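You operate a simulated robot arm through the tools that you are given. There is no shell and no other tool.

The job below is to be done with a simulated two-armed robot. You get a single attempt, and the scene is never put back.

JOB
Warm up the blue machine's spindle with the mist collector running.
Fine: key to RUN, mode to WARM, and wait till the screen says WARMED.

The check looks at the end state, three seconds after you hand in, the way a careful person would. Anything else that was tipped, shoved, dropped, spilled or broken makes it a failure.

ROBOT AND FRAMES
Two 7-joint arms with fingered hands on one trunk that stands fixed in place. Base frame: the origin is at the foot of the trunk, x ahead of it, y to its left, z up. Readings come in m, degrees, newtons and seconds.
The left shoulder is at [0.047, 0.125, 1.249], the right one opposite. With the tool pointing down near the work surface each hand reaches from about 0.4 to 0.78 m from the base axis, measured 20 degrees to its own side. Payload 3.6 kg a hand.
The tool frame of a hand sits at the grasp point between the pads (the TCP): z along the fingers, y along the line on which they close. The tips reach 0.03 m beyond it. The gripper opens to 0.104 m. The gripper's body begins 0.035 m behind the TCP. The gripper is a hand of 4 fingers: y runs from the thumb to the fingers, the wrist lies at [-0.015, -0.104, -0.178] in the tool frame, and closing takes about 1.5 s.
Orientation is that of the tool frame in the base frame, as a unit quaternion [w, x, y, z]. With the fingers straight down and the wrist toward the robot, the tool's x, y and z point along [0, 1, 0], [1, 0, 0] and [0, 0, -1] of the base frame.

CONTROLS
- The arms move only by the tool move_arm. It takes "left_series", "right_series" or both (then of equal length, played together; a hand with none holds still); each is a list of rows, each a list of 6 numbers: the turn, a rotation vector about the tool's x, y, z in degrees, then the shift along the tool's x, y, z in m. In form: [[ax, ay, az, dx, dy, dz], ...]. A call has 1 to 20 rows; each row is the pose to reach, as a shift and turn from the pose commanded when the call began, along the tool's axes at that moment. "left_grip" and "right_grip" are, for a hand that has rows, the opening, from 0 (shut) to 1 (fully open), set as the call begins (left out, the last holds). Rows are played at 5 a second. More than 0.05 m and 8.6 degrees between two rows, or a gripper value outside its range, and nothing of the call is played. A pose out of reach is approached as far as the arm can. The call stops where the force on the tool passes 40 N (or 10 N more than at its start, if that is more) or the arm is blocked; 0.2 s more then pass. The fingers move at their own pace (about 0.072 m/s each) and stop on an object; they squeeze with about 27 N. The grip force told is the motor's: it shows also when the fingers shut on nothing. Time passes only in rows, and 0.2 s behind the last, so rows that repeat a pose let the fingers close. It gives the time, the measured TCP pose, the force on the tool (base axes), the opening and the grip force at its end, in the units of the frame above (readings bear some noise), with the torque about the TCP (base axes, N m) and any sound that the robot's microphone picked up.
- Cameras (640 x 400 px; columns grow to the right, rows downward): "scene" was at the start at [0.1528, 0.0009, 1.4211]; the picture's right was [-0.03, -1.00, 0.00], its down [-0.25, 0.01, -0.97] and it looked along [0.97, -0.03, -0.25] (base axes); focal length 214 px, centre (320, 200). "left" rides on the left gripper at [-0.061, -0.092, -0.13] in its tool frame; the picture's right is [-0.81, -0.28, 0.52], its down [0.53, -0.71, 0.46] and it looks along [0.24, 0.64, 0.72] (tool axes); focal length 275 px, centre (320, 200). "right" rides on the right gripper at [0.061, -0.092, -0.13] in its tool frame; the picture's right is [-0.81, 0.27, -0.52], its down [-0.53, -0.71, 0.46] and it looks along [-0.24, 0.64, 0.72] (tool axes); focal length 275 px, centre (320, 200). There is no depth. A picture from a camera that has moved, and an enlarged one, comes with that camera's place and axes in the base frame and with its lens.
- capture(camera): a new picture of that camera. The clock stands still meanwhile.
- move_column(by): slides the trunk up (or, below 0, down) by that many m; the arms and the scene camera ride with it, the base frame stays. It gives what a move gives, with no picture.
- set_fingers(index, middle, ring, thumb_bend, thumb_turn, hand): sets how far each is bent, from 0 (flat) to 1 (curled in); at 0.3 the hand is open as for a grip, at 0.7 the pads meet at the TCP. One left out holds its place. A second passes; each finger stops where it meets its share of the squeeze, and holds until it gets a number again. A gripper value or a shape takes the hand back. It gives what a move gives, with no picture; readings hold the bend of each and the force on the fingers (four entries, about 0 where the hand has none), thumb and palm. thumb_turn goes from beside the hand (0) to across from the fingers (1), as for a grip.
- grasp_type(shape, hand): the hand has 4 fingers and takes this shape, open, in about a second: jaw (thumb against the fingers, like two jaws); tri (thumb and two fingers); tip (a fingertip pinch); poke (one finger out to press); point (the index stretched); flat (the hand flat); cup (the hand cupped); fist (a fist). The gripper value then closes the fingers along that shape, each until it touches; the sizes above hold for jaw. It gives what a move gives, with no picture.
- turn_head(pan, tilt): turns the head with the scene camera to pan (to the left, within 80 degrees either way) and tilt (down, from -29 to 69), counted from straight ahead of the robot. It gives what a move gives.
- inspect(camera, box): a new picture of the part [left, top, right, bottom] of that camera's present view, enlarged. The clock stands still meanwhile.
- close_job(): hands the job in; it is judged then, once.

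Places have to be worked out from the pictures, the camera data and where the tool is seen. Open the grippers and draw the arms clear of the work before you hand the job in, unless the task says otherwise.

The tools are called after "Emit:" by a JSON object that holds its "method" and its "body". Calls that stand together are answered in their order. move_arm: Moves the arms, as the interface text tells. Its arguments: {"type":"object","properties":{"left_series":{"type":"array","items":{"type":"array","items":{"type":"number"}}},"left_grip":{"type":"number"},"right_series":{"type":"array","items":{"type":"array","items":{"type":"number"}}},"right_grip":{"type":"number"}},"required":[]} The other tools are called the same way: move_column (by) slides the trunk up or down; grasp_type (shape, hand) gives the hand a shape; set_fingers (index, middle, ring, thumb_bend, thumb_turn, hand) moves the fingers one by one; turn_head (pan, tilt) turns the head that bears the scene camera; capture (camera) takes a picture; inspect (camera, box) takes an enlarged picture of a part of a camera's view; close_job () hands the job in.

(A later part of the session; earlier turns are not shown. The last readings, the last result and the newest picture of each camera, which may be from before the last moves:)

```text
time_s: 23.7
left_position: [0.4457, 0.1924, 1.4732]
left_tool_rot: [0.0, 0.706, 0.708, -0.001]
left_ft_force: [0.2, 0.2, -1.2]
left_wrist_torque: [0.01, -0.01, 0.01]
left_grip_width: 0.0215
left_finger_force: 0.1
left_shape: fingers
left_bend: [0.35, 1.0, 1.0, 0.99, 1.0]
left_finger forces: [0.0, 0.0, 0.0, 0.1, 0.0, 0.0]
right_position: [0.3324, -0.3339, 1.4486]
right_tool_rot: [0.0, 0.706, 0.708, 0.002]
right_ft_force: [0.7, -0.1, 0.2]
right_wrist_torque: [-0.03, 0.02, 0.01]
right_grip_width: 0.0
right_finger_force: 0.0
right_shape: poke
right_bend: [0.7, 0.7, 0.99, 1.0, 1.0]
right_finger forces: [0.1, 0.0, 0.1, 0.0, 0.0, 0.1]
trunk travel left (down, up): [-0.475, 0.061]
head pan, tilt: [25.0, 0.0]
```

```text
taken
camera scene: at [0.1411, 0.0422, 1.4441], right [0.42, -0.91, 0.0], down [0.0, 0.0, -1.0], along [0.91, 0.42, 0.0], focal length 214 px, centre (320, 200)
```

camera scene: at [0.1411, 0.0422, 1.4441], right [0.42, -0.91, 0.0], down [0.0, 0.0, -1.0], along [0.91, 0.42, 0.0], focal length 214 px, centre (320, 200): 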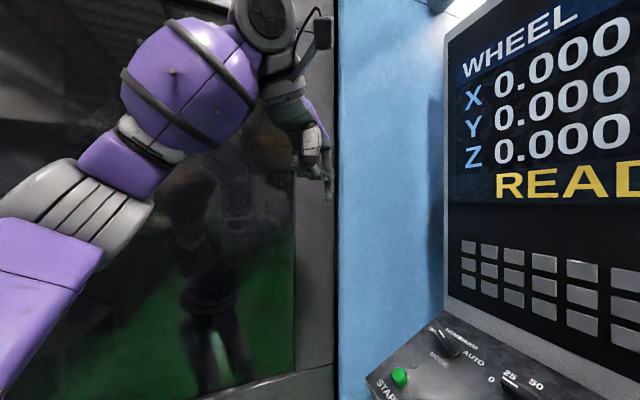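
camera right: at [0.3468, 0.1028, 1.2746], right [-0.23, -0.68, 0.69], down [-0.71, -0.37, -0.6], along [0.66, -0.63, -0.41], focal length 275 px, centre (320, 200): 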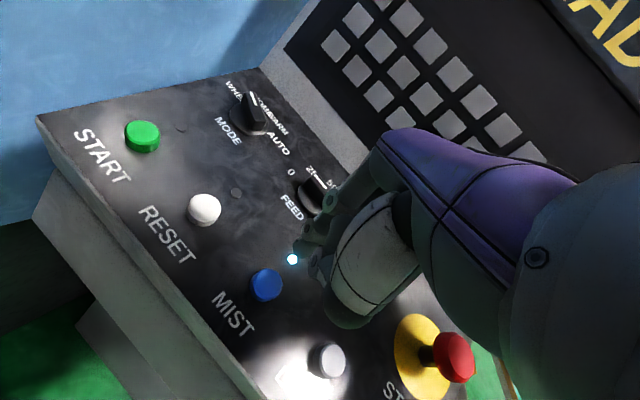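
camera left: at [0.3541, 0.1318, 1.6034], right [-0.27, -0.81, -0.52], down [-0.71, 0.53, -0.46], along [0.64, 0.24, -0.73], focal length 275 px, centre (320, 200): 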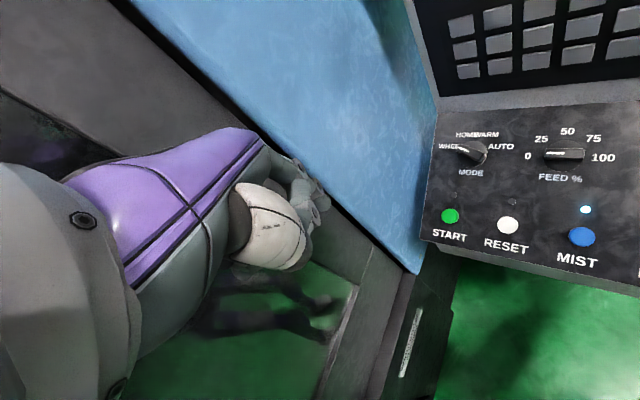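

The single-finger setting gives a less known tip, so I'll go back to the calibrated poke shape on the left hand and check it.

Emit:
{"method": "grasp_type", "body": {"hand": "left", "shape": "poke"}}

Emit:
{"method": "inspect", "body": {"camera": "left", "box": [210, 120, 370, 300]}}

Emit:
{"method": "inspect", "body": {"camera": "scene", "box": [240, 60, 380, 220]}}

```text
time_s: 24.6
left_position: [0.4461, 0.1925, 1.4728]
left_tool_rot: [0.001, 0.707, 0.708, 0.0]
left_ft_force: [-0.3, -0.2, 0.0]
left_wrist_torque: [0.01, -0.02, 0.0]
left_grip_width: 0.0002
left_finger_force: 0.2
left_shape: poke
left_bend: [0.7, 0.7, 0.99, 1.0, 1.0]
left_finger forces: [0.0, 0.0, 0.0, 0.0, 0.1, 0.0]
right_position: [0.3321, -0.3325, 1.4481]
right_tool_rot: [0.0, 0.706, 0.708, 0.002]
right_ft_force: [-0.6, 0.2, -0.3]
right_wrist_torque: [-0.01, -0.01, 0.02]
right_grip_width: 0.0
right_finger_force: 0.1
right_shape: poke
right_bend: [0.7, 0.7, 0.99, 1.0, 1.0]
right_finger forces: [0.0, 0.0, 0.1, 0.0, 0.1, 0.0]
trunk travel left (down, up): [-0.475, 0.061]
head pan, tilt: [25.0, 0.0]
```

```text
2.22 times, centred on (290, 210) of left
camera zoom: at [0.3541, 0.1318, 1.6034], right [-0.27, -0.81, -0.52], down [-0.71, 0.53, -0.46], along [0.64, 0.24, -0.73], focal length 612 px, centre (387, 178)
```

zoom: 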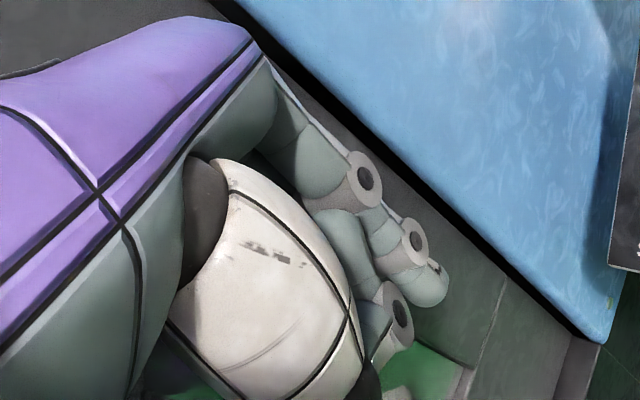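

```text
2.50 times, centred on (310, 140) of scene
camera zoom: at [0.141, 0.0422, 1.4442], right [0.42, -0.91, 0.0], down [0.0, 0.0, -1.0], along [0.91, 0.42, 0.0], focal length 536 px, centre (345, 350)
```

zoom: 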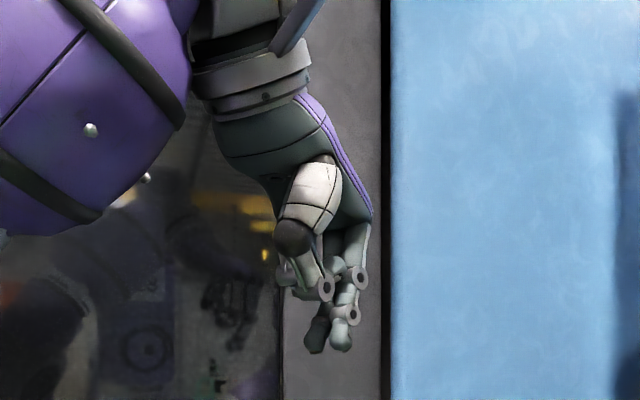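

The left poke shape mirrors the right one: index at tool x of about -0.010 with its outer face near -0.017, and the tip 0.03 m past the TCP. I'll bring the left hand above the left side of the KEY, tilted to the console normal.

Emit:
{"method": "move_arm", "body": {"left_series": [[-1.778, -0.737, 3.7, -0.0264, 0.0037, 0.0199], [-3.557, -1.473, 7.4, -0.0528, 0.0074, 0.0397], [-5.335, -2.21, 11.1, -0.0792, 0.0111, 0.0596], [-7.113, -2.947, 14.8, -0.1055, 0.0148, 0.0795], [-8.892, -3.683, 18.5, -0.1319, 0.0185, 0.0993], [-10.67, -4.42, 22.2, -0.1583, 0.0222, 0.1192], [-12.448, -5.157, 25.9, -0.1847, 0.0258, 0.1391], [-14.227, -5.893, 29.6, -0.2111, 0.0295, 0.1589], [-16.005, -6.63, 33.3, -0.2375, 0.0332, 0.1788], [-17.783, -7.367, 37.0, -0.2638, 0.0369, 0.1987], [-19.562, -8.103, 40.7, -0.2902, 0.0406, 0.2185], [-21.34, -8.84, 44.4, -0.3166, 0.0443, 0.2384], [-21.34, -8.84, 44.4, -0.3166, 0.0443, 0.2384]]}}

Emit:
{"method": "turn_head", "body": {"pan": -20, "tilt": 30}}

Emit:
{"method": "capture", "body": {"camera": "left"}}

Emit:
{"method": "capture", "body": {"camera": "scene"}}

```text
time_s: 27.4
left_position: [0.4888, -0.1259, 1.2364]
left_tool_rot: [0.181, 0.906, 0.376, 0.075]
left_ft_force: [0.2, 0.6, -1.2]
left_wrist_torque: [-0.02, -0.02, -0.01]
left_grip_width: 0.0
left_finger_force: 0.0
left_shape: poke
left_bend: [0.7, 0.7, 0.99, 1.0, 1.0]
left_finger forces: [0.1, 0.1, 0.0, 0.0, 0.0, 0.1]
right_position: [0.3318, -0.3331, 1.4486]
right_tool_rot: [0.001, 0.706, 0.708, 0.001]
right_ft_force: [0.1, -0.2, -0.3]
right_wrist_torque: [0.01, 0.01, -0.02]
right_grip_width: 0.0
right_finger_force: 0.1
right_shape: poke
right_bend: [0.7, 0.7, 0.99, 1.0, 1.0]
right_finger forces: [0.0, 0.0, 0.0, 0.0, 0.0, 0.0]
trunk travel left (down, up): [-0.475, 0.061]
head pan, tilt: [25.0, 0.0]
```

```text
time_s: 28.5
left_position: [0.4899, -0.1253, 1.2369]
left_tool_rot: [0.182, 0.905, 0.377, 0.074]
left_ft_force: [-0.5, 0.4, 0.6]
left_wrist_torque: [0.01, -0.03, -0.04]
left_grip_width: 0.0
left_finger_force: 0.1
left_shape: poke
left_bend: [0.7, 0.7, 0.99, 1.0, 1.0]
left_finger forces: [0.0, 0.0, 0.1, 0.1, 0.0, 0.1]
right_position: [0.333, -0.3329, 1.448]
right_tool_rot: [0.0, 0.706, 0.708, 0.003]
right_ft_force: [0.2, 0.4, 0.0]
right_wrist_torque: [0.0, -0.01, 0.03]
right_grip_width: 0.0
right_finger_force: 0.1
right_shape: poke
right_bend: [0.7, 0.7, 0.99, 1.0, 1.0]
right_finger forces: [0.1, 0.1, 0.0, 0.0, 0.0, 0.0]
trunk travel left (down, up): [-0.475, 0.061]
head pan, tilt: [-20.0, 30.0]
```

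```text
taken
camera left: at [0.3513, -0.0721, 1.3217], right [-0.61, -0.54, -0.58], down [0.03, 0.72, -0.69], along [0.79, -0.44, -0.42], focal length 275 px, centre (320, 200)
```

left: 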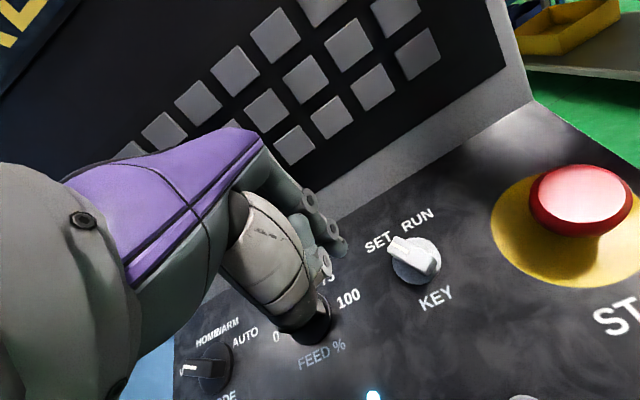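

```text
taken
camera scene: at [0.1445, -0.0267, 1.3959], right [-0.34, -0.94, 0.0], down [-0.47, 0.17, -0.87], along [0.81, -0.3, -0.5], focal length 214 px, centre (320, 200)
```

scene: 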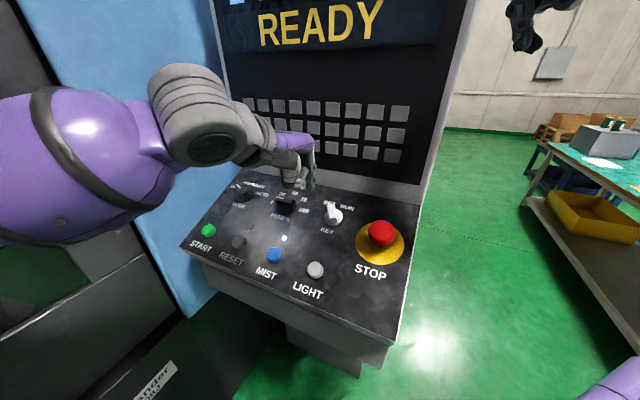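

The view is clear, and the KEY position from this camera agrees: [0.489,-0.183,1.137]. I'll descend 7 cm beside the key's left side.

Emit:
{"method": "move_arm", "body": {"left_series": [[0, 0, 0, 0, 0, 0.02], [0, 0, 0, 0, 0, 0.04], [0, 0, 0, 0, 0, 0.055], [0, 0, 0, 0, 0, 0.065], [0, 0, 0, 0, 0, 0.07], [0, 0, 0, 0, 0, 0.07]]}}

Emit:
{"method": "capture", "body": {"camera": "left"}}

Emit:
{"method": "inspect", "body": {"camera": "scene", "box": [250, 140, 410, 260]}}

```text
time_s: 29.9
left_position: [0.5091, -0.1438, 1.1704]
left_tool_rot: [0.181, 0.906, 0.376, 0.075]
left_ft_force: [0.6, -0.5, -0.6]
left_wrist_torque: [0.03, -0.01, 0.02]
left_grip_width: 0.0
left_finger_force: 0.1
left_shape: poke
left_bend: [0.7, 0.7, 0.99, 1.0, 1.0]
left_finger forces: [0.0, 0.0, 0.0, 0.0, 0.1, 0.1]
right_position: [0.3334, -0.3324, 1.4466]
right_tool_rot: [0.0, 0.707, 0.707, 0.002]
right_ft_force: [-0.4, 0.6, -0.8]
right_wrist_torque: [0.0, 0.0, -0.01]
right_grip_width: 0.0003
right_finger_force: 0.0
right_shape: poke
right_bend: [0.7, 0.7, 0.99, 1.0, 1.0]
right_finger forces: [0.1, 0.0, 0.0, 0.1, 0.0, 0.0]
trunk travel left (down, up): [-0.475, 0.061]
head pan, tilt: [-20.0, 30.0]
```

```text
taken
camera left: at [0.3709, -0.0906, 1.2557], right [-0.61, -0.54, -0.58], down [0.03, 0.72, -0.69], along [0.79, -0.44, -0.42], focal length 275 px, centre (320, 200)
```

left: 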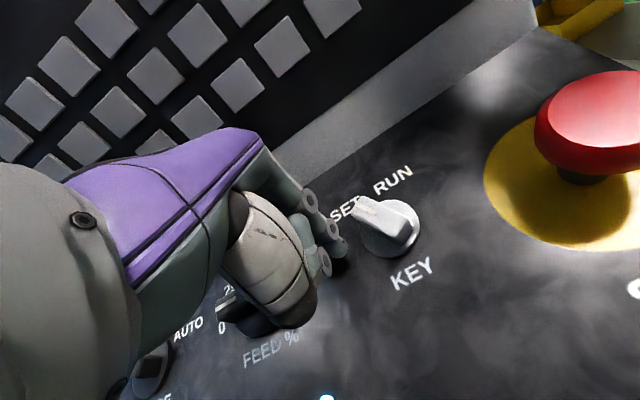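

```text
3.33 times, centred on (330, 200) of scene
camera zoom: at [0.1445, -0.0268, 1.3958], right [-0.34, -0.94, 0.0], down [-0.47, 0.17, -0.87], along [0.81, -0.3, -0.5], focal length 715 px, centre (287, 200)
```

zoom: 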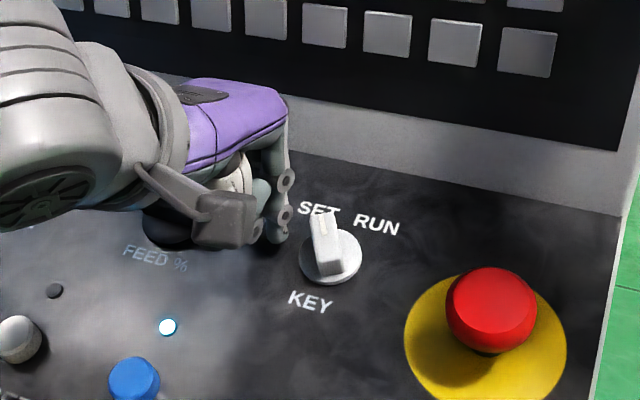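

The fingertip is beside the key at the right height, about 1 cm clear on its left. I'll push the key's head clockwise along an arc, halfway first.

Emit:
{"method": "move_arm", "body": {"left_series": [[0, 0, 0, -0.006, 0.001, 0], [0, 0, 0, -0.0113, 0.0025, 0], [0, 0, 0, -0.0121, 0.006, 0], [0, 0, 0, -0.0136, 0.0093, 0], [0, 0, 0, -0.0156, 0.0123, 0]]}}

Emit:
{"method": "inspect", "body": {"camera": "left", "box": [260, 140, 460, 300]}}

Emit:
{"method": "inspect", "body": {"camera": "scene", "box": [250, 140, 410, 260]}}

```text
time_s: 31.1
left_position: [0.5059, -0.1633, 1.1745]
left_tool_rot: [0.18, 0.906, 0.376, 0.074]
left_ft_force: [0.4, 0.7, 0.9]
left_wrist_torque: [0.02, 0.03, 0.02]
left_grip_width: 0.0
left_finger_force: 0.1
left_shape: poke
left_bend: [0.7, 0.7, 0.99, 1.0, 1.0]
left_finger forces: [0.7, 0.0, 0.0, 0.0, 0.0, 0.0]
right_position: [0.3324, -0.3334, 1.4481]
right_tool_rot: [0.0, 0.706, 0.708, 0.003]
right_ft_force: [-0.4, 0.3, 0.7]
right_wrist_torque: [-0.01, 0.02, 0.01]
right_grip_width: 0.0
right_finger_force: 0.1
right_shape: poke
right_bend: [0.7, 0.7, 0.99, 1.0, 1.0]
right_finger forces: [0.0, 0.0, 0.0, 0.1, 0.1, 0.0]
trunk travel left (down, up): [-0.475, 0.061]
head pan, tilt: [-20.0, 30.0]
```

```text
2.50 times, centred on (360, 220) of left
camera zoom: at [0.3682, -0.1103, 1.2606], right [-0.61, -0.54, -0.58], down [0.03, 0.72, -0.7], along [0.79, -0.44, -0.42], focal length 688 px, centre (220, 150)
```

zoom: 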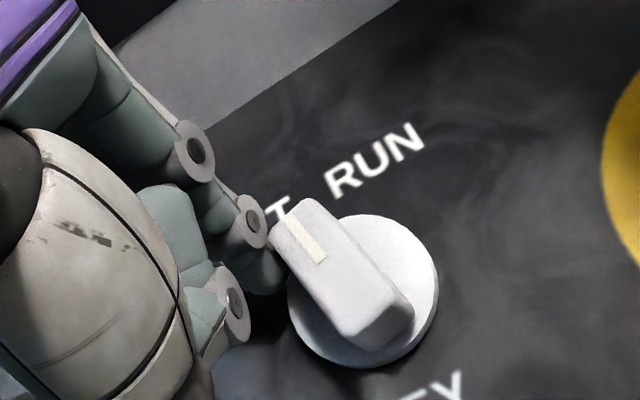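

```text
3.33 times, centred on (330, 200) of scene
camera zoom: at [0.1444, -0.027, 1.3958], right [-0.34, -0.94, 0.0], down [-0.47, 0.17, -0.87], along [0.81, -0.3, -0.5], focal length 715 px, centre (287, 200)
```

zoom: 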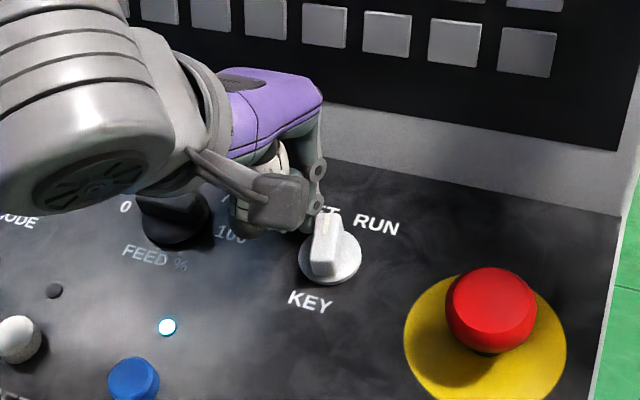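

The key is following, now part-way between SET and RUN with low force. I'll continue the arc toward RUN.

Emit:
{"method": "move_arm", "body": {"left_series": [[0, 0, 0, -0.0025, 0.0025, 0], [0, 0, 0, -0.0054, 0.0047, 0], [0, 0, 0, -0.0086, 0.0062, 0], [0, 0, 0, -0.0103, 0.0068, 0]]}}

Emit:
{"method": "inspect", "body": {"camera": "left", "box": [260, 140, 460, 300]}}

Emit:
{"method": "inspect", "body": {"camera": "scene", "box": [250, 140, 410, 260]}}

```text
time_s: 32.1
left_position: [0.5035, -0.1758, 1.1763]
left_tool_rot: [0.18, 0.906, 0.376, 0.074]
left_ft_force: [0.3, -0.3, 0.4]
left_wrist_torque: [0.0, 0.0, -0.01]
left_grip_width: 0.0001
left_finger_force: 0.1
left_shape: poke
left_bend: [0.7, 0.7, 0.99, 1.0, 1.0]
left_finger forces: [0.1, 0.1, 0.0, 0.0, 0.1, 0.0]
right_position: [0.3324, -0.3342, 1.4473]
right_tool_rot: [0.0, 0.706, 0.708, 0.002]
right_ft_force: [0.3, 0.8, -0.5]
right_wrist_torque: [0.0, -0.02, 0.04]
right_grip_width: 0.0
right_finger_force: 0.1
right_shape: poke
right_bend: [0.7, 0.7, 0.99, 1.0, 1.0]
right_finger forces: [0.0, 0.0, 0.1, 0.0, 0.0, 0.2]
trunk travel left (down, up): [-0.475, 0.061]
head pan, tilt: [-20.0, 30.0]
```

```text
2.50 times, centred on (360, 220) of left
camera zoom: at [0.3656, -0.122, 1.2622], right [-0.61, -0.54, -0.58], down [0.03, 0.72, -0.69], along [0.79, -0.44, -0.42], focal length 688 px, centre (220, 150)
```

zoom: 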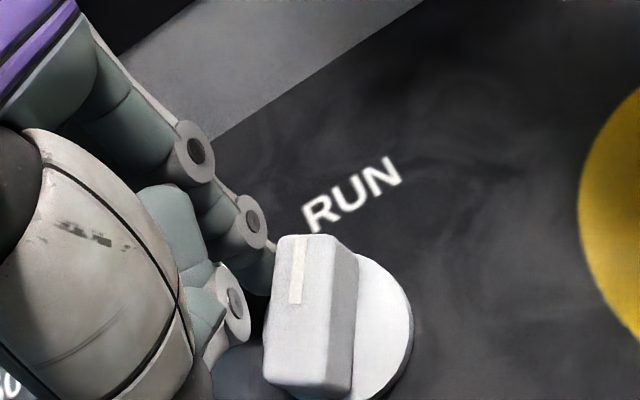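

```text
3.33 times, centred on (330, 200) of scene
camera zoom: at [0.1444, -0.0269, 1.3958], right [-0.34, -0.94, 0.0], down [-0.47, 0.17, -0.87], along [0.81, -0.3, -0.5], focal length 715 px, centre (287, 200)
```

zoom: 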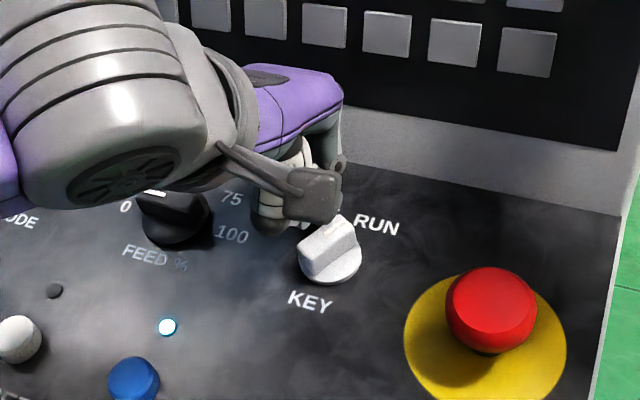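

The finger force is zero and the key seems to have snapped to RUN. I'll slide off to the left, lift, and check.

Emit:
{"method": "move_arm", "body": {"left_series": [[0, 0, 0, 0.008, 0, 0], [0, 0, 0, 0.012, 0, -0.01], [0, 0, 0, 0.02, 0, -0.04], [0, 0, 0, 0.025, 0, -0.08], [0, 0, 0, 0.025, 0, -0.08]]}}

Emit:
{"method": "inspect", "body": {"camera": "left", "box": [300, 140, 500, 320]}}

Emit:
{"method": "inspect", "body": {"camera": "scene", "box": [280, 170, 400, 250]}}

Emit:
{"method": "capture", "body": {"camera": "scene"}}

```text
time_s: 33.3
left_position: [0.4984, -0.1358, 1.2509]
left_tool_rot: [0.181, 0.905, 0.377, 0.074]
left_ft_force: [-0.5, -0.1, -0.3]
left_wrist_torque: [0.03, 0.02, 0.04]
left_grip_width: 0.0001
left_finger_force: 0.1
left_shape: poke
left_bend: [0.7, 0.7, 0.99, 1.0, 1.0]
left_finger forces: [0.0, 0.1, 0.1, 0.1, 0.0, 0.0]
right_position: [0.3341, -0.3339, 1.4476]
right_tool_rot: [-0.001, 0.706, 0.708, 0.002]
right_ft_force: [-0.2, 0.1, -0.4]
right_wrist_torque: [0.03, 0.0, -0.03]
right_grip_width: 0.0001
right_finger_force: 0.1
right_shape: poke
right_bend: [0.7, 0.7, 0.99, 1.0, 1.0]
right_finger forces: [0.1, 0.1, 0.1, 0.1, 0.2, 0.1]
trunk travel left (down, up): [-0.475, 0.061]
head pan, tilt: [-20.0, 30.0]
```

```text
2.22 times, centred on (400, 230) of left
camera zoom: at [0.3598, -0.0837, 1.3367], right [-0.61, -0.54, -0.58], down [0.03, 0.72, -0.69], along [0.79, -0.44, -0.42], focal length 612 px, centre (142, 133)
```

zoom: 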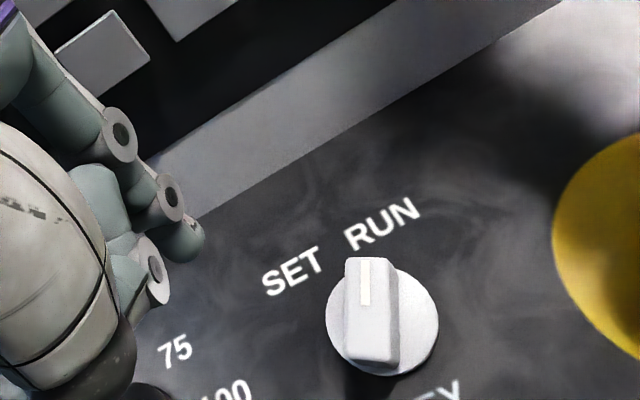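

```text
5.00 times, centred on (340, 210) of scene
camera zoom: at [0.145, -0.0269, 1.3957], right [-0.34, -0.94, 0.0], down [-0.47, 0.17, -0.87], along [0.81, -0.3, -0.5], focal length 1072 px, centre (220, 150)
```

zoom: 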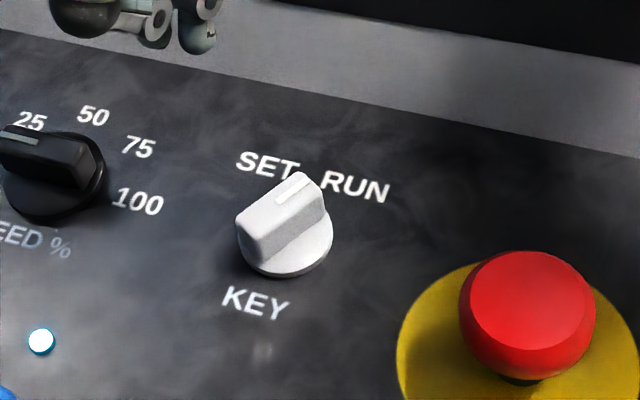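

```text
taken
camera scene: at [0.145, -0.0269, 1.3957], right [-0.34, -0.94, 0.0], down [-0.47, 0.17, -0.87], along [0.81, -0.3, -0.5], focal length 214 px, centre (320, 200)
```

scene: 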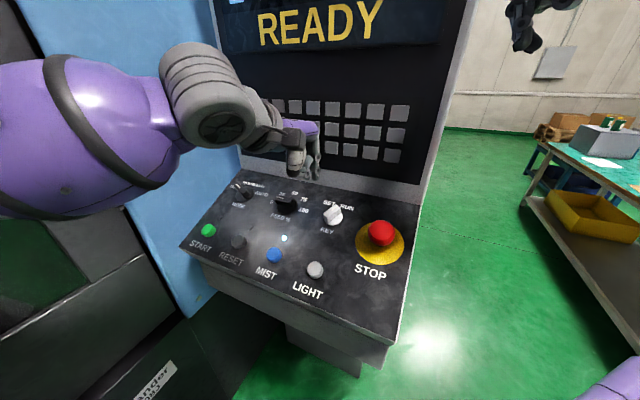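

The key points at RUN. I'll return the left hand to its starting pose, out of the way.

Emit:
{"method": "move_arm", "body": {"left_series": [[1.778, 0.737, -3.7, 0.0162, -0.0136, -0.0257], [3.557, 1.473, -7.4, 0.0325, -0.0273, -0.0514], [5.335, 2.21, -11.1, 0.0487, -0.0409, -0.0771], [7.113, 2.947, -14.8, 0.0649, -0.0545, -0.1028], [8.892, 3.683, -18.5, 0.0812, -0.0682, -0.1285], [10.67, 4.42, -22.2, 0.0974, -0.0818, -0.1542], [12.448, 5.157, -25.9, 0.1136, -0.0954, -0.1798], [14.227, 5.893, -29.6, 0.1299, -0.1091, -0.2055], [16.005, 6.63, -33.3, 0.1461, -0.1227, -0.2312], [17.783, 7.367, -37.0, 0.1623, -0.1363, -0.2569], [19.562, 8.103, -40.7, 0.1786, -0.15, -0.2826], [21.34, 8.84, -44.4, 0.1948, -0.1636, -0.3083], [21.34, 8.84, -44.4, 0.1948, -0.1636, -0.3083]]}}

Emit:
{"method": "inspect", "body": {"camera": "left", "box": [430, 80, 640, 280]}}

Emit:
{"method": "capture", "body": {"camera": "scene"}}

```text
time_s: 36.1
left_position: [0.4459, 0.1973, 1.4704]
left_tool_rot: [0.0, 0.707, 0.708, -0.001]
left_ft_force: [-0.3, -0.3, -1.0]
left_wrist_torque: [0.01, 0.01, -0.03]
left_grip_width: 0.0002
left_finger_force: 0.1
left_shape: poke
left_bend: [0.7, 0.7, 0.99, 1.0, 1.0]
left_finger forces: [0.0, 0.0, 0.0, 0.0, 0.0, 0.0]
right_position: [0.3345, -0.3339, 1.4488]
right_tool_rot: [-0.001, 0.706, 0.708, 0.001]
right_ft_force: [-0.5, 0.2, 0.4]
right_wrist_torque: [-0.01, -0.01, -0.01]
right_grip_width: 0.0
right_finger_force: 0.0
right_shape: poke
right_bend: [0.7, 0.7, 0.99, 1.0, 1.0]
right_finger forces: [0.0, 0.0, 0.1, 0.0, 0.0, 0.0]
trunk travel left (down, up): [-0.475, 0.061]
head pan, tilt: [-20.0, 30.0]
```

```text
2.00 times, centred on (535, 180) of left
camera zoom: at [0.3543, 0.1364, 1.6014], right [-0.27, -0.81, -0.52], down [-0.72, 0.53, -0.45], along [0.64, 0.24, -0.73], focal length 551 px, centre (-110, 240)
```

zoom: 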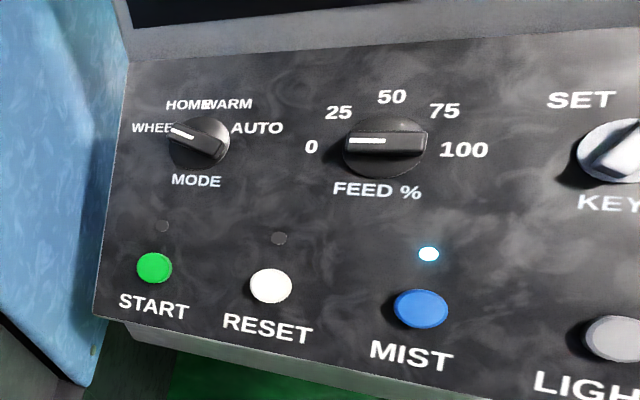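

```text
taken
camera scene: at [0.1451, -0.027, 1.3957], right [-0.34, -0.94, 0.0], down [-0.47, 0.17, -0.87], along [0.81, -0.3, -0.5], focal length 214 px, centre (320, 200)
```

scene: 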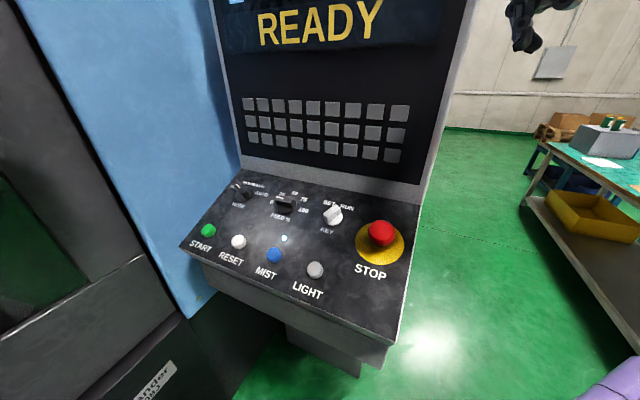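

KEY is at RUN, MIST is lit and MODE is still at WHEEL. I'll shift the left hand slightly aside and bring the right hand above the right side of the MODE knob, keeping clear of the monitor.

Emit:
{"method": "move_arm", "body": {"right_series": [[-1.257, -0.841, 1.479, 0.03, 0.015, 0], [-2.515, -1.681, 2.959, 0.06, 0.03, 0], [-3.772, -2.522, 4.438, 0.09, 0.045, 0], [-5.029, -3.363, 5.917, 0.12, 0.06, 0], [-6.287, -4.203, 7.397, 0.15, 0.075, 0], [-7.544, -5.044, 8.876, 0.18, 0.09, 0], [-8.801, -5.885, 10.355, 0.1944, 0.1107, 0.0201], [-10.059, -6.725, 11.835, 0.2088, 0.1314, 0.0402], [-11.316, -7.566, 13.314, 0.2232, 0.1521, 0.0603], [-12.573, -8.407, 14.793, 0.2376, 0.1728, 0.0804], [-13.831, -9.247, 16.273, 0.2521, 0.1936, 0.1004], [-15.088, -10.088, 17.752, 0.2665, 0.2143, 0.1205], [-16.345, -10.929, 19.231, 0.2809, 0.235, 0.1406], [-17.603, -11.769, 20.711, 0.2953, 0.2557, 0.1607], [-18.86, -12.61, 22.19, 0.3097, 0.2764, 0.1808], [-18.86, -12.61, 22.19, 0.3097, 0.2764, 0.1808]], "left_series": [[0, 0, 0, 0.02, -0.02, 0], [0, 0, 0, 0.04, -0.04, 0], [0, 0, 0, 0.06, -0.06, 0], [0, 0, 0, 0.06, -0.06, 0], [0, 0, 0, 0.06, -0.06, 0], [0, 0, 0, 0.06, -0.06, 0], [0, 0, 0, 0.06, -0.06, 0], [0, 0, 0, 0.06, -0.06, 0], [0, 0, 0, 0.06, -0.06, 0], [0, 0, 0, 0.06, -0.06, 0], [0, 0, 0, 0.06, -0.06, 0], [0, 0, 0, 0.06, -0.06, 0], [0, 0, 0, 0.06, -0.06, 0], [0, 0, 0, 0.06, -0.06, 0], [0, 0, 0, 0.06, -0.06, 0], [0, 0, 0, 0.06, -0.06, 0]]}}

Emit:
{"method": "capture", "body": {"camera": "right"}}

Emit:
{"method": "capture", "body": {"camera": "scene"}}

Emit:
{"method": "capture", "body": {"camera": "left"}}

```text
time_s: 39.5
left_position: [0.3851, 0.2529, 1.4708]
left_tool_rot: [0.0, 0.707, 0.708, -0.001]
left_ft_force: [-0.3, 0.1, 0.2]
left_wrist_torque: [0.04, -0.01, 0.0]
left_grip_width: 0.0
left_finger_force: 0.0
left_shape: poke
left_bend: [0.7, 0.7, 0.99, 1.0, 1.0]
left_finger forces: [0.1, 0.0, 0.0, 0.1, 0.0, 0.0]
right_position: [0.609, -0.0213, 1.2678]
right_tool_rot: [0.192, 0.816, 0.545, 0.039]
right_ft_force: [0.4, 0.6, 0.8]
right_wrist_torque: [0.02, 0.02, 0.04]
right_grip_width: 0.0
right_finger_force: 0.1
right_shape: poke
right_bend: [0.7, 0.7, 0.99, 1.0, 1.0]
right_finger forces: [0.1, 0.0, 0.0, 0.0, 0.1, 0.0]
trunk travel left (down, up): [-0.475, 0.061]
head pan, tilt: [-20.0, 30.0]
```

```text
taken
camera right: at [0.5178, 0.1012, 1.347], right [-0.23, -0.68, 0.69], down [-0.71, -0.37, -0.6], along [0.66, -0.63, -0.41], focal length 275 px, centre (320, 200)
```

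right: 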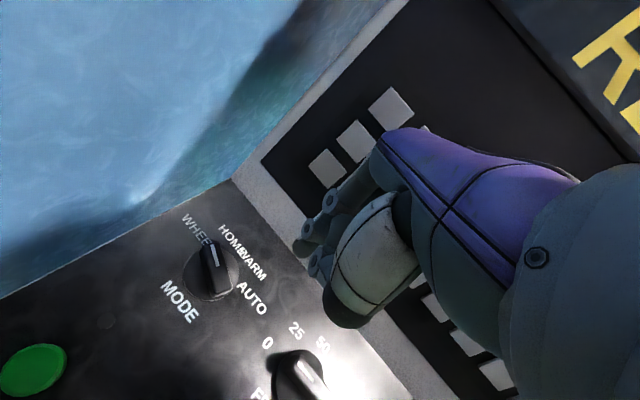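

```text
taken
camera scene: at [0.1439, -0.0274, 1.3959], right [-0.34, -0.94, 0.0], down [-0.47, 0.17, -0.87], along [0.81, -0.3, -0.5], focal length 214 px, centre (320, 200)
```

scene: 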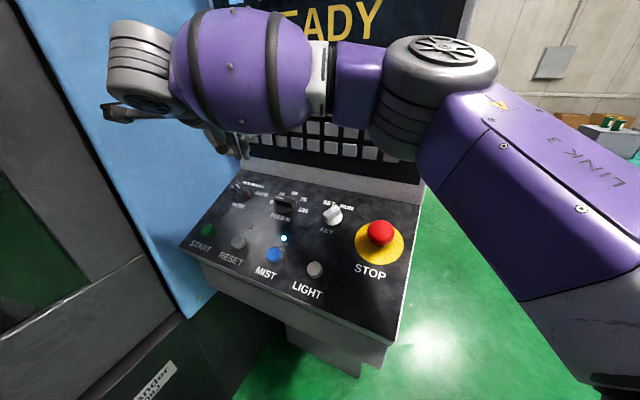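

```text
taken
camera left: at [0.2939, 0.1933, 1.6018], right [-0.27, -0.81, -0.52], down [-0.71, 0.53, -0.46], along [0.64, 0.24, -0.72], focal length 275 px, centre (320, 200)
```

left: 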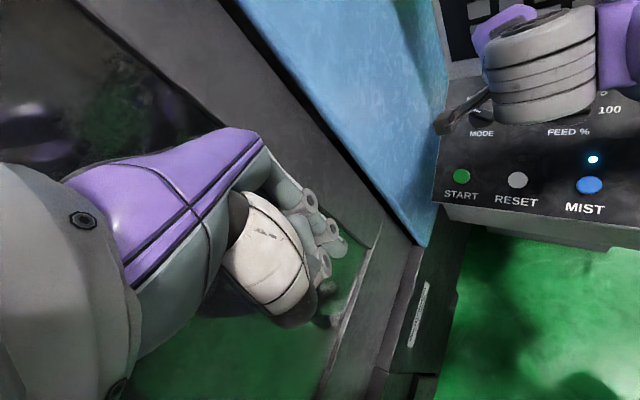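

The hand is in place and the right camera sees the MODE knob clearly, matching about [0.6525,-0.012,1.141]. I'll zoom in before descending.

Emit:
{"method": "inspect", "body": {"camera": "right", "box": [150, 180, 350, 340]}}

Emit:
{"method": "inspect", "body": {"camera": "scene", "box": [190, 110, 310, 220]}}

```text
2.50 times, centred on (250, 260) of right
camera zoom: at [0.5178, 0.1012, 1.347], right [-0.23, -0.68, 0.69], down [-0.71, -0.37, -0.6], along [0.66, -0.63, -0.41], focal length 688 px, centre (495, 50)
```

zoom: 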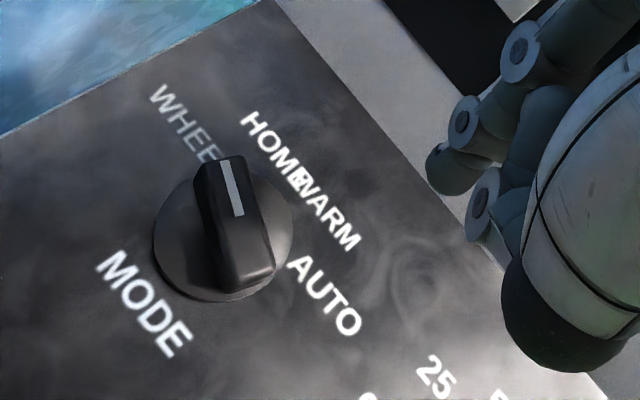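

```text
3.64 times, centred on (250, 165) of scene
camera zoom: at [0.1439, -0.0274, 1.3959], right [-0.34, -0.94, 0.0], down [-0.47, 0.17, -0.87], along [0.81, -0.3, -0.5], focal length 780 px, centre (574, 327)
```

zoom: 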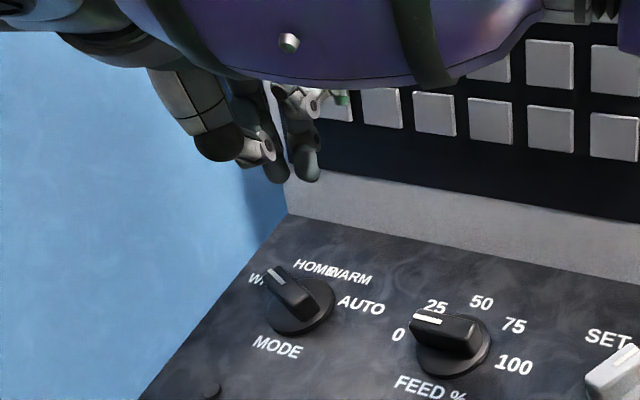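

The tip will land up-right of the knob between WARM and AUTO, about 1 cm from the ridge. I'll descend 7.5 cm, then check.

Emit:
{"method": "move_arm", "body": {"right_series": [[0, 0, 0, 0, 0, 0.02], [0, 0, 0, 0, 0, 0.04], [0, 0, 0, 0, 0, 0.055], [0, 0, 0, 0, 0, 0.068], [0, 0, 0, 0, 0, 0.075], [0, 0, 0, 0, 0, 0.075]]}}

Emit:
{"method": "inspect", "body": {"camera": "right", "box": [190, 160, 390, 320]}}

Emit:
{"method": "inspect", "body": {"camera": "scene", "box": [190, 110, 310, 220]}}

```text
time_s: 40.9
left_position: [0.3853, 0.2553, 1.4702]
left_tool_rot: [0.001, 0.706, 0.708, -0.001]
left_ft_force: [-0.3, -0.2, 0.3]
left_wrist_torque: [-0.03, 0.05, -0.01]
left_grip_width: 0.0002
left_finger_force: 0.0
left_shape: poke
left_bend: [0.7, 0.7, 0.99, 1.0, 1.0]
left_finger forces: [0.0, 0.0, 0.1, 0.0, 0.0, 0.1]
right_position: [0.6305, -0.0413, 1.1988]
right_tool_rot: [0.191, 0.816, 0.544, 0.038]
right_ft_force: [-0.5, -1.5, 0.4]
right_wrist_torque: [0.03, -0.01, -0.02]
right_grip_width: 0.0002
right_finger_force: 0.0
right_shape: poke
right_bend: [0.7, 0.7, 0.99, 1.0, 1.0]
right_finger forces: [0.0, 0.0, 0.0, 0.1, 0.0, 0.0]
trunk travel left (down, up): [-0.475, 0.061]
head pan, tilt: [-20.0, 30.0]
```

```text
2.50 times, centred on (290, 240) of right
camera zoom: at [0.5403, 0.0812, 1.2771], right [-0.23, -0.68, 0.69], down [-0.71, -0.37, -0.6], along [0.66, -0.63, -0.41], focal length 688 px, centre (395, 100)
```

zoom: 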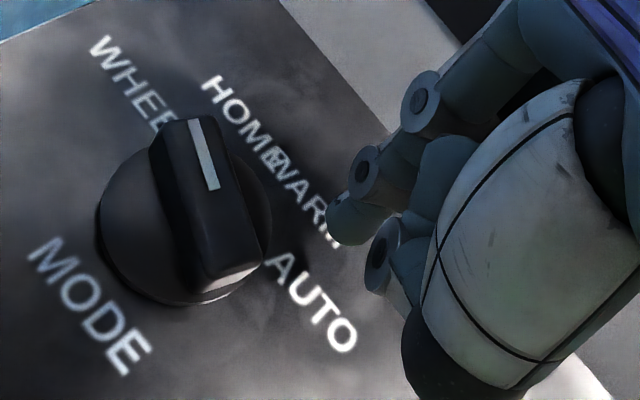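

```text
3.64 times, centred on (250, 165) of scene
camera zoom: at [0.1444, -0.0268, 1.3958], right [-0.34, -0.94, 0.0], down [-0.47, 0.17, -0.87], along [0.81, -0.3, -0.5], focal length 780 px, centre (574, 327)
```

zoom: 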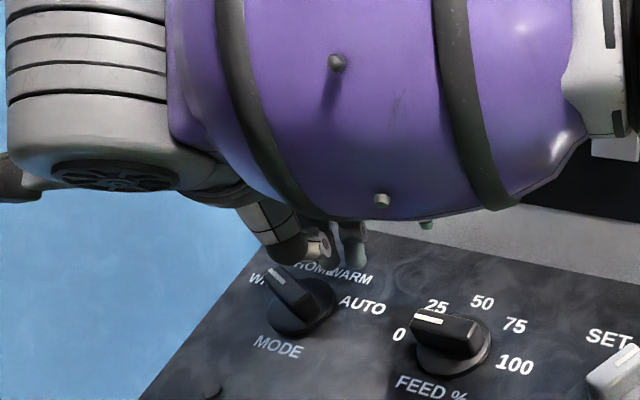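

The tip is 2 cm above the disc level and well clear of the knob, and the thumb rides high. I'll lower the last 1.3 cm.

Emit:
{"method": "move_arm", "body": {"right_series": [[0, 0, 0, 0, 0, 0.005], [0, 0, 0, 0, 0, 0.01], [0, 0, 0, 0, 0, 0.0135], [0, 0, 0, 0, 0, 0.0135]]}}

Emit:
{"method": "inspect", "body": {"camera": "right", "box": [190, 160, 390, 320]}}

```text
time_s: 41.9
left_position: [0.3855, 0.2537, 1.4707]
left_tool_rot: [0.0, 0.707, 0.707, 0.0]
left_ft_force: [0.1, 0.4, -0.3]
left_wrist_torque: [0.0, 0.0, 0.0]
left_grip_width: 0.0
left_finger_force: 0.0
left_shape: poke
left_bend: [0.7, 0.7, 0.99, 1.0, 1.0]
left_finger forces: [0.0, 0.0, 0.0, 0.1, 0.1, 0.1]
right_position: [0.6352, -0.0453, 1.186]
right_tool_rot: [0.192, 0.816, 0.544, 0.038]
right_ft_force: [-0.2, -0.2, -0.6]
right_wrist_torque: [0.0, -0.04, -0.02]
right_grip_width: 0.0
right_finger_force: 0.0
right_shape: poke
right_bend: [0.7, 0.7, 0.99, 1.0, 1.0]
right_finger forces: [0.0, 0.0, 0.1, 0.0, 0.1, 0.1]
trunk travel left (down, up): [-0.475, 0.061]
head pan, tilt: [-20.0, 30.0]
```

```text
2.50 times, centred on (290, 240) of right
camera zoom: at [0.5439, 0.0767, 1.2648], right [-0.23, -0.68, 0.69], down [-0.71, -0.37, -0.6], along [0.66, -0.63, -0.41], focal length 688 px, centre (395, 100)
```

zoom: 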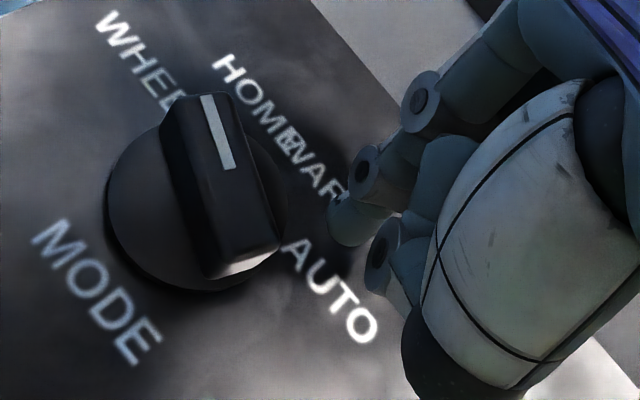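

The index tip is beside the knob's tail at ridge height. I'll push the tail along the arc for the first 40° or so and check.

Emit:
{"method": "move_arm", "body": {"right_series": [[0, 0, 0, 0.006, -0.005, 0], [0, 0, 0, 0.0124, -0.0104, 0], [0, 0, 0, 0.0125, -0.014, 0], [0, 0, 0, 0.0132, -0.0178, 0], [0, 0, 0, 0.0146, -0.0213, 0], [0, 0, 0, 0.0165, -0.0243, 0]]}}

Emit:
{"method": "inspect", "body": {"camera": "right", "box": [190, 160, 390, 320]}}

```text
time_s: 43.3
left_position: [0.385, 0.2539, 1.4714]
left_tool_rot: [0.001, 0.707, 0.708, -0.002]
left_ft_force: [-0.1, 0.1, 0.5]
left_wrist_torque: [-0.02, 0.0, -0.01]
left_grip_width: 0.0
left_finger_force: 0.1
left_shape: poke
left_bend: [0.7, 0.7, 0.99, 1.0, 1.0]
left_finger forces: [0.0, 0.0, 0.0, 0.0, 0.0, 0.0]
right_position: [0.6199, -0.0221, 1.1751]
right_tool_rot: [0.191, 0.815, 0.545, 0.038]
right_ft_force: [0.8, 0.0, -0.8]
right_wrist_torque: [-0.01, -0.01, -0.02]
right_grip_width: 0.0
right_finger_force: 0.1
right_shape: poke
right_bend: [0.7, 0.7, 0.99, 1.0, 1.0]
right_finger forces: [0.0, 0.0, 0.0, 0.0, 0.0, 0.0]
trunk travel left (down, up): [-0.475, 0.061]
head pan, tilt: [-20.0, 30.0]
```

```text
2.50 times, centred on (290, 240) of right
camera zoom: at [0.529, 0.0994, 1.2542], right [-0.23, -0.68, 0.69], down [-0.71, -0.37, -0.6], along [0.66, -0.63, -0.41], focal length 688 px, centre (395, 100)
```

zoom: 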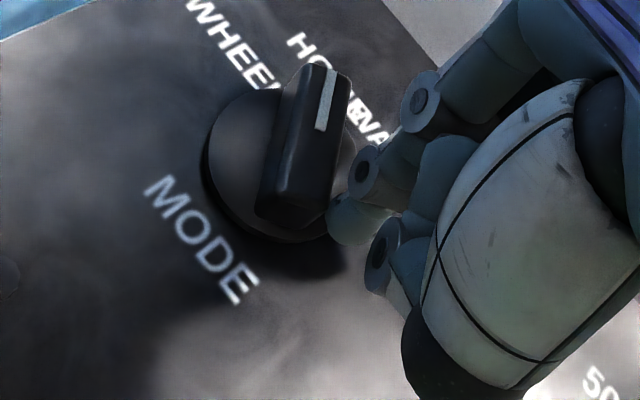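

The knob now points at HOME. I'll continue the arc toward WARM, stopping about halfway to check.

Emit:
{"method": "move_arm", "body": {"right_series": [[0, 0, 0, 0.0025, -0.0029, 0], [0, 0, 0, 0.0053, -0.0052, 0], [0, 0, 0, 0.0085, -0.007, 0], [0, 0, 0, 0.0103, -0.0076, 0]]}}

Emit:
{"method": "inspect", "body": {"camera": "right", "box": [190, 160, 390, 320]}}

```text
time_s: 44.3
left_position: [0.386, 0.2536, 1.4705]
left_tool_rot: [0.001, 0.707, 0.707, -0.001]
left_ft_force: [0.2, 0.8, -0.6]
left_wrist_torque: [-0.01, -0.02, 0.0]
left_grip_width: 0.0003
left_finger_force: 0.0
left_shape: poke
left_bend: [0.7, 0.7, 0.99, 1.0, 1.0]
left_finger forces: [0.0, 0.0, 0.0, 0.1, 0.0, 0.0]
right_position: [0.6186, -0.0099, 1.1716]
right_tool_rot: [0.191, 0.815, 0.545, 0.037]
right_ft_force: [-0.5, -0.1, 0.9]
right_wrist_torque: [-0.01, -0.02, 0.03]
right_grip_width: 0.0
right_finger_force: 0.0
right_shape: poke
right_bend: [0.7, 0.7, 0.99, 1.0, 1.0]
right_finger forces: [0.2, 0.0, 0.0, 0.0, 0.0, 0.1]
trunk travel left (down, up): [-0.475, 0.061]
head pan, tilt: [-20.0, 30.0]
```

```text
2.50 times, centred on (290, 240) of right
camera zoom: at [0.5271, 0.1118, 1.2507], right [-0.23, -0.68, 0.69], down [-0.71, -0.37, -0.6], along [0.66, -0.63, -0.41], focal length 688 px, centre (395, 100)
```

zoom: 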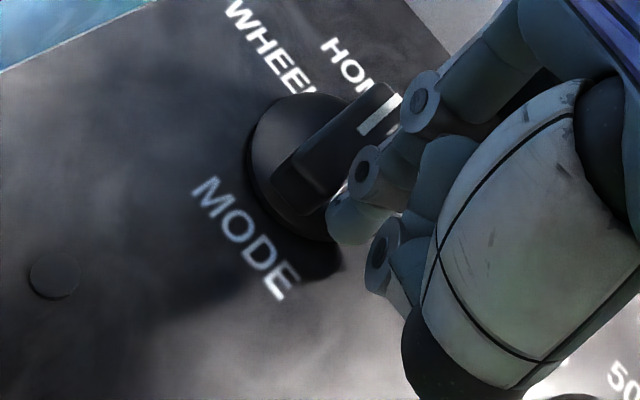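

The knob appears to have moved on, probably snapping to WARM. I'll ease the finger away to the right, lift, and look.

Emit:
{"method": "move_arm", "body": {"right_series": [[0, 0, 0, -0.008, 0, 0], [0, 0, 0, -0.012, 0, -0.01], [0, 0, 0, -0.015, 0, -0.04], [0, 0, 0, -0.015, 0, -0.08], [0, 0, 0, -0.015, 0, -0.08]]}}

Emit:
{"method": "inspect", "body": {"camera": "right", "box": [150, 160, 390, 340]}}

Emit:
{"method": "turn_head", "body": {"pan": -20, "tilt": 0}}

Emit:
{"method": "capture", "body": {"camera": "scene"}}

```text
time_s: 45.5
left_position: [0.3872, 0.254, 1.47]
left_tool_rot: [0.001, 0.707, 0.708, -0.001]
left_ft_force: [0.0, 0.8, -0.4]
left_wrist_torque: [0.0, -0.01, 0.01]
left_grip_width: 0.0
left_finger_force: 0.0
left_shape: poke
left_bend: [0.7, 0.7, 0.99, 1.0, 1.0]
left_finger forces: [0.1, 0.0, 0.0, 0.0, 0.0, 0.1]
right_position: [0.5927, -0.003, 1.248]
right_tool_rot: [0.192, 0.816, 0.545, 0.038]
right_ft_force: [-0.1, 0.3, -0.3]
right_wrist_torque: [-0.01, -0.03, -0.01]
right_grip_width: 0.0
right_finger_force: 0.0
right_shape: poke
right_bend: [0.7, 0.7, 0.99, 1.0, 1.0]
right_finger forces: [0.0, 0.0, 0.0, 0.0, 0.0, 0.0]
trunk travel left (down, up): [-0.475, 0.061]
head pan, tilt: [-20.0, 30.0]
```

```text
2.22 times, centred on (270, 250) of right
camera zoom: at [0.502, 0.1183, 1.3269], right [-0.23, -0.68, 0.69], down [-0.72, -0.37, -0.59], along [0.66, -0.63, -0.41], focal length 612 px, centre (431, 89)
```

zoom: 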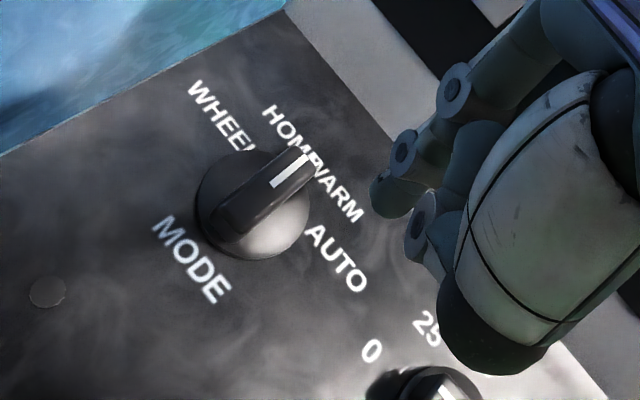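

```text
time_s: 46.5
left_position: [0.3872, 0.2546, 1.4694]
left_tool_rot: [0.0, 0.707, 0.707, 0.001]
left_ft_force: [-0.1, 0.5, -0.4]
left_wrist_torque: [0.04, 0.03, 0.0]
left_grip_width: 0.0
left_finger_force: 0.1
left_shape: poke
left_bend: [0.7, 0.7, 0.99, 1.0, 1.0]
left_finger forces: [0.1, 0.1, 0.0, 0.0, 0.0, 0.0]
right_position: [0.5916, -0.0028, 1.2475]
right_tool_rot: [0.191, 0.816, 0.545, 0.038]
right_ft_force: [0.3, 0.5, -0.7]
right_wrist_torque: [0.03, -0.02, 0.02]
right_grip_width: 0.0002
right_finger_force: 0.1
right_shape: poke
right_bend: [0.7, 0.7, 0.99, 1.0, 1.0]
right_finger forces: [0.1, 0.0, 0.1, 0.0, 0.0, 0.1]
trunk travel left (down, up): [-0.475, 0.061]
head pan, tilt: [-20.0, 0.0]
```

```text
taken
camera scene: at [0.1442, -0.0267, 1.4441], right [-0.34, -0.94, 0.0], down [0.0, 0.0, -1.0], along [0.94, -0.34, 0.0], focal length 214 px, centre (320, 200)
```

scene: 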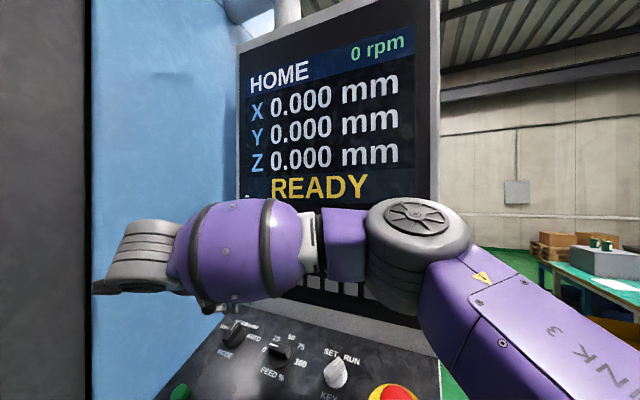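

The screen reads HOME and the knob points about straight up (0°), so it has no strong detent and needs about 20° more. I'll lower again and push the tail further along the arc.

Emit:
{"method": "move_arm", "body": {"right_series": [[0, 0, 0, 0, 0, 0.04], [0, 0, 0, 0.002, 0, 0.07], [0, 0, 0, 0.007, 0, 0.08], [0, 0, 0, 0.015, 0, 0.08], [0, 0, 0, 0.0171, -0.0006, 0.08], [0, 0, 0, 0.0208, -0.0011, 0.08], [0, 0, 0, 0.0234, -0.0012, 0.08]]}}

Emit:
{"method": "inspect", "body": {"camera": "right", "box": [190, 160, 390, 320]}}

Emit:
{"method": "capture", "body": {"camera": "scene"}}

```text
time_s: 48.1
left_position: [0.3852, 0.254, 1.4711]
left_tool_rot: [0.0, 0.707, 0.708, -0.001]
left_ft_force: [-0.4, -0.1, -0.2]
left_wrist_torque: [0.0, 0.03, 0.02]
left_grip_width: 0.0
left_finger_force: 0.2
left_shape: poke
left_bend: [0.7, 0.7, 0.99, 1.0, 1.0]
left_finger forces: [0.0, 0.1, 0.1, 0.0, 0.0, 0.1]
right_position: [0.6203, -0.0031, 1.1709]
right_tool_rot: [0.191, 0.816, 0.545, 0.039]
right_ft_force: [0.3, 0.1, 0.0]
right_wrist_torque: [0.02, 0.03, 0.0]
right_grip_width: 0.0
right_finger_force: 0.0
right_shape: poke
right_bend: [0.7, 0.7, 0.99, 1.0, 1.0]
right_finger forces: [0.0, 0.0, 0.0, 0.0, 0.0, 0.0]
trunk travel left (down, up): [-0.475, 0.061]
head pan, tilt: [-20.0, 0.0]
```

```text
2.50 times, centred on (290, 240) of right
camera zoom: at [0.5299, 0.1186, 1.2492], right [-0.23, -0.68, 0.69], down [-0.71, -0.37, -0.6], along [0.66, -0.63, -0.41], focal length 688 px, centre (395, 100)
```

zoom: 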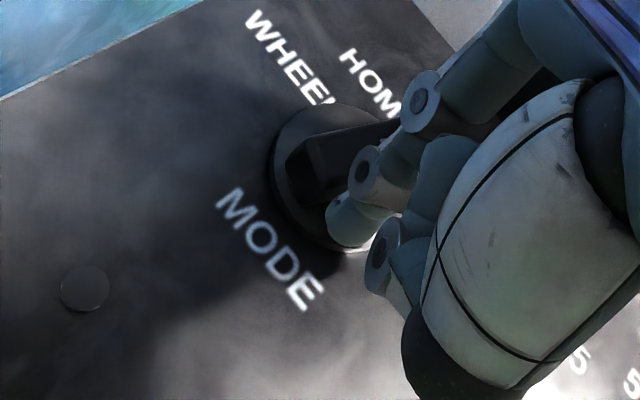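

```text
taken
camera scene: at [0.144, -0.0267, 1.4442], right [-0.34, -0.94, 0.0], down [0.0, 0.0, -1.0], along [0.94, -0.34, 0.0], focal length 214 px, centre (320, 200)
```

scene: 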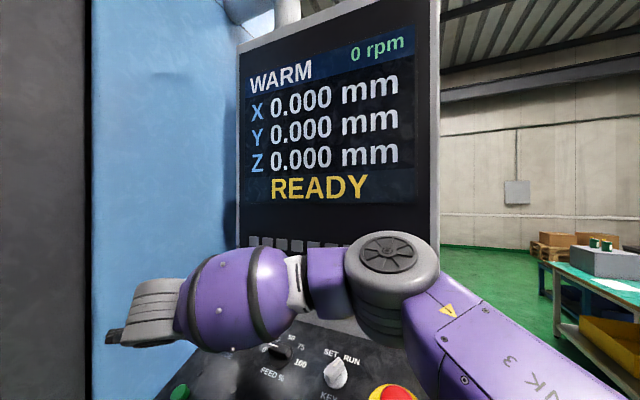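

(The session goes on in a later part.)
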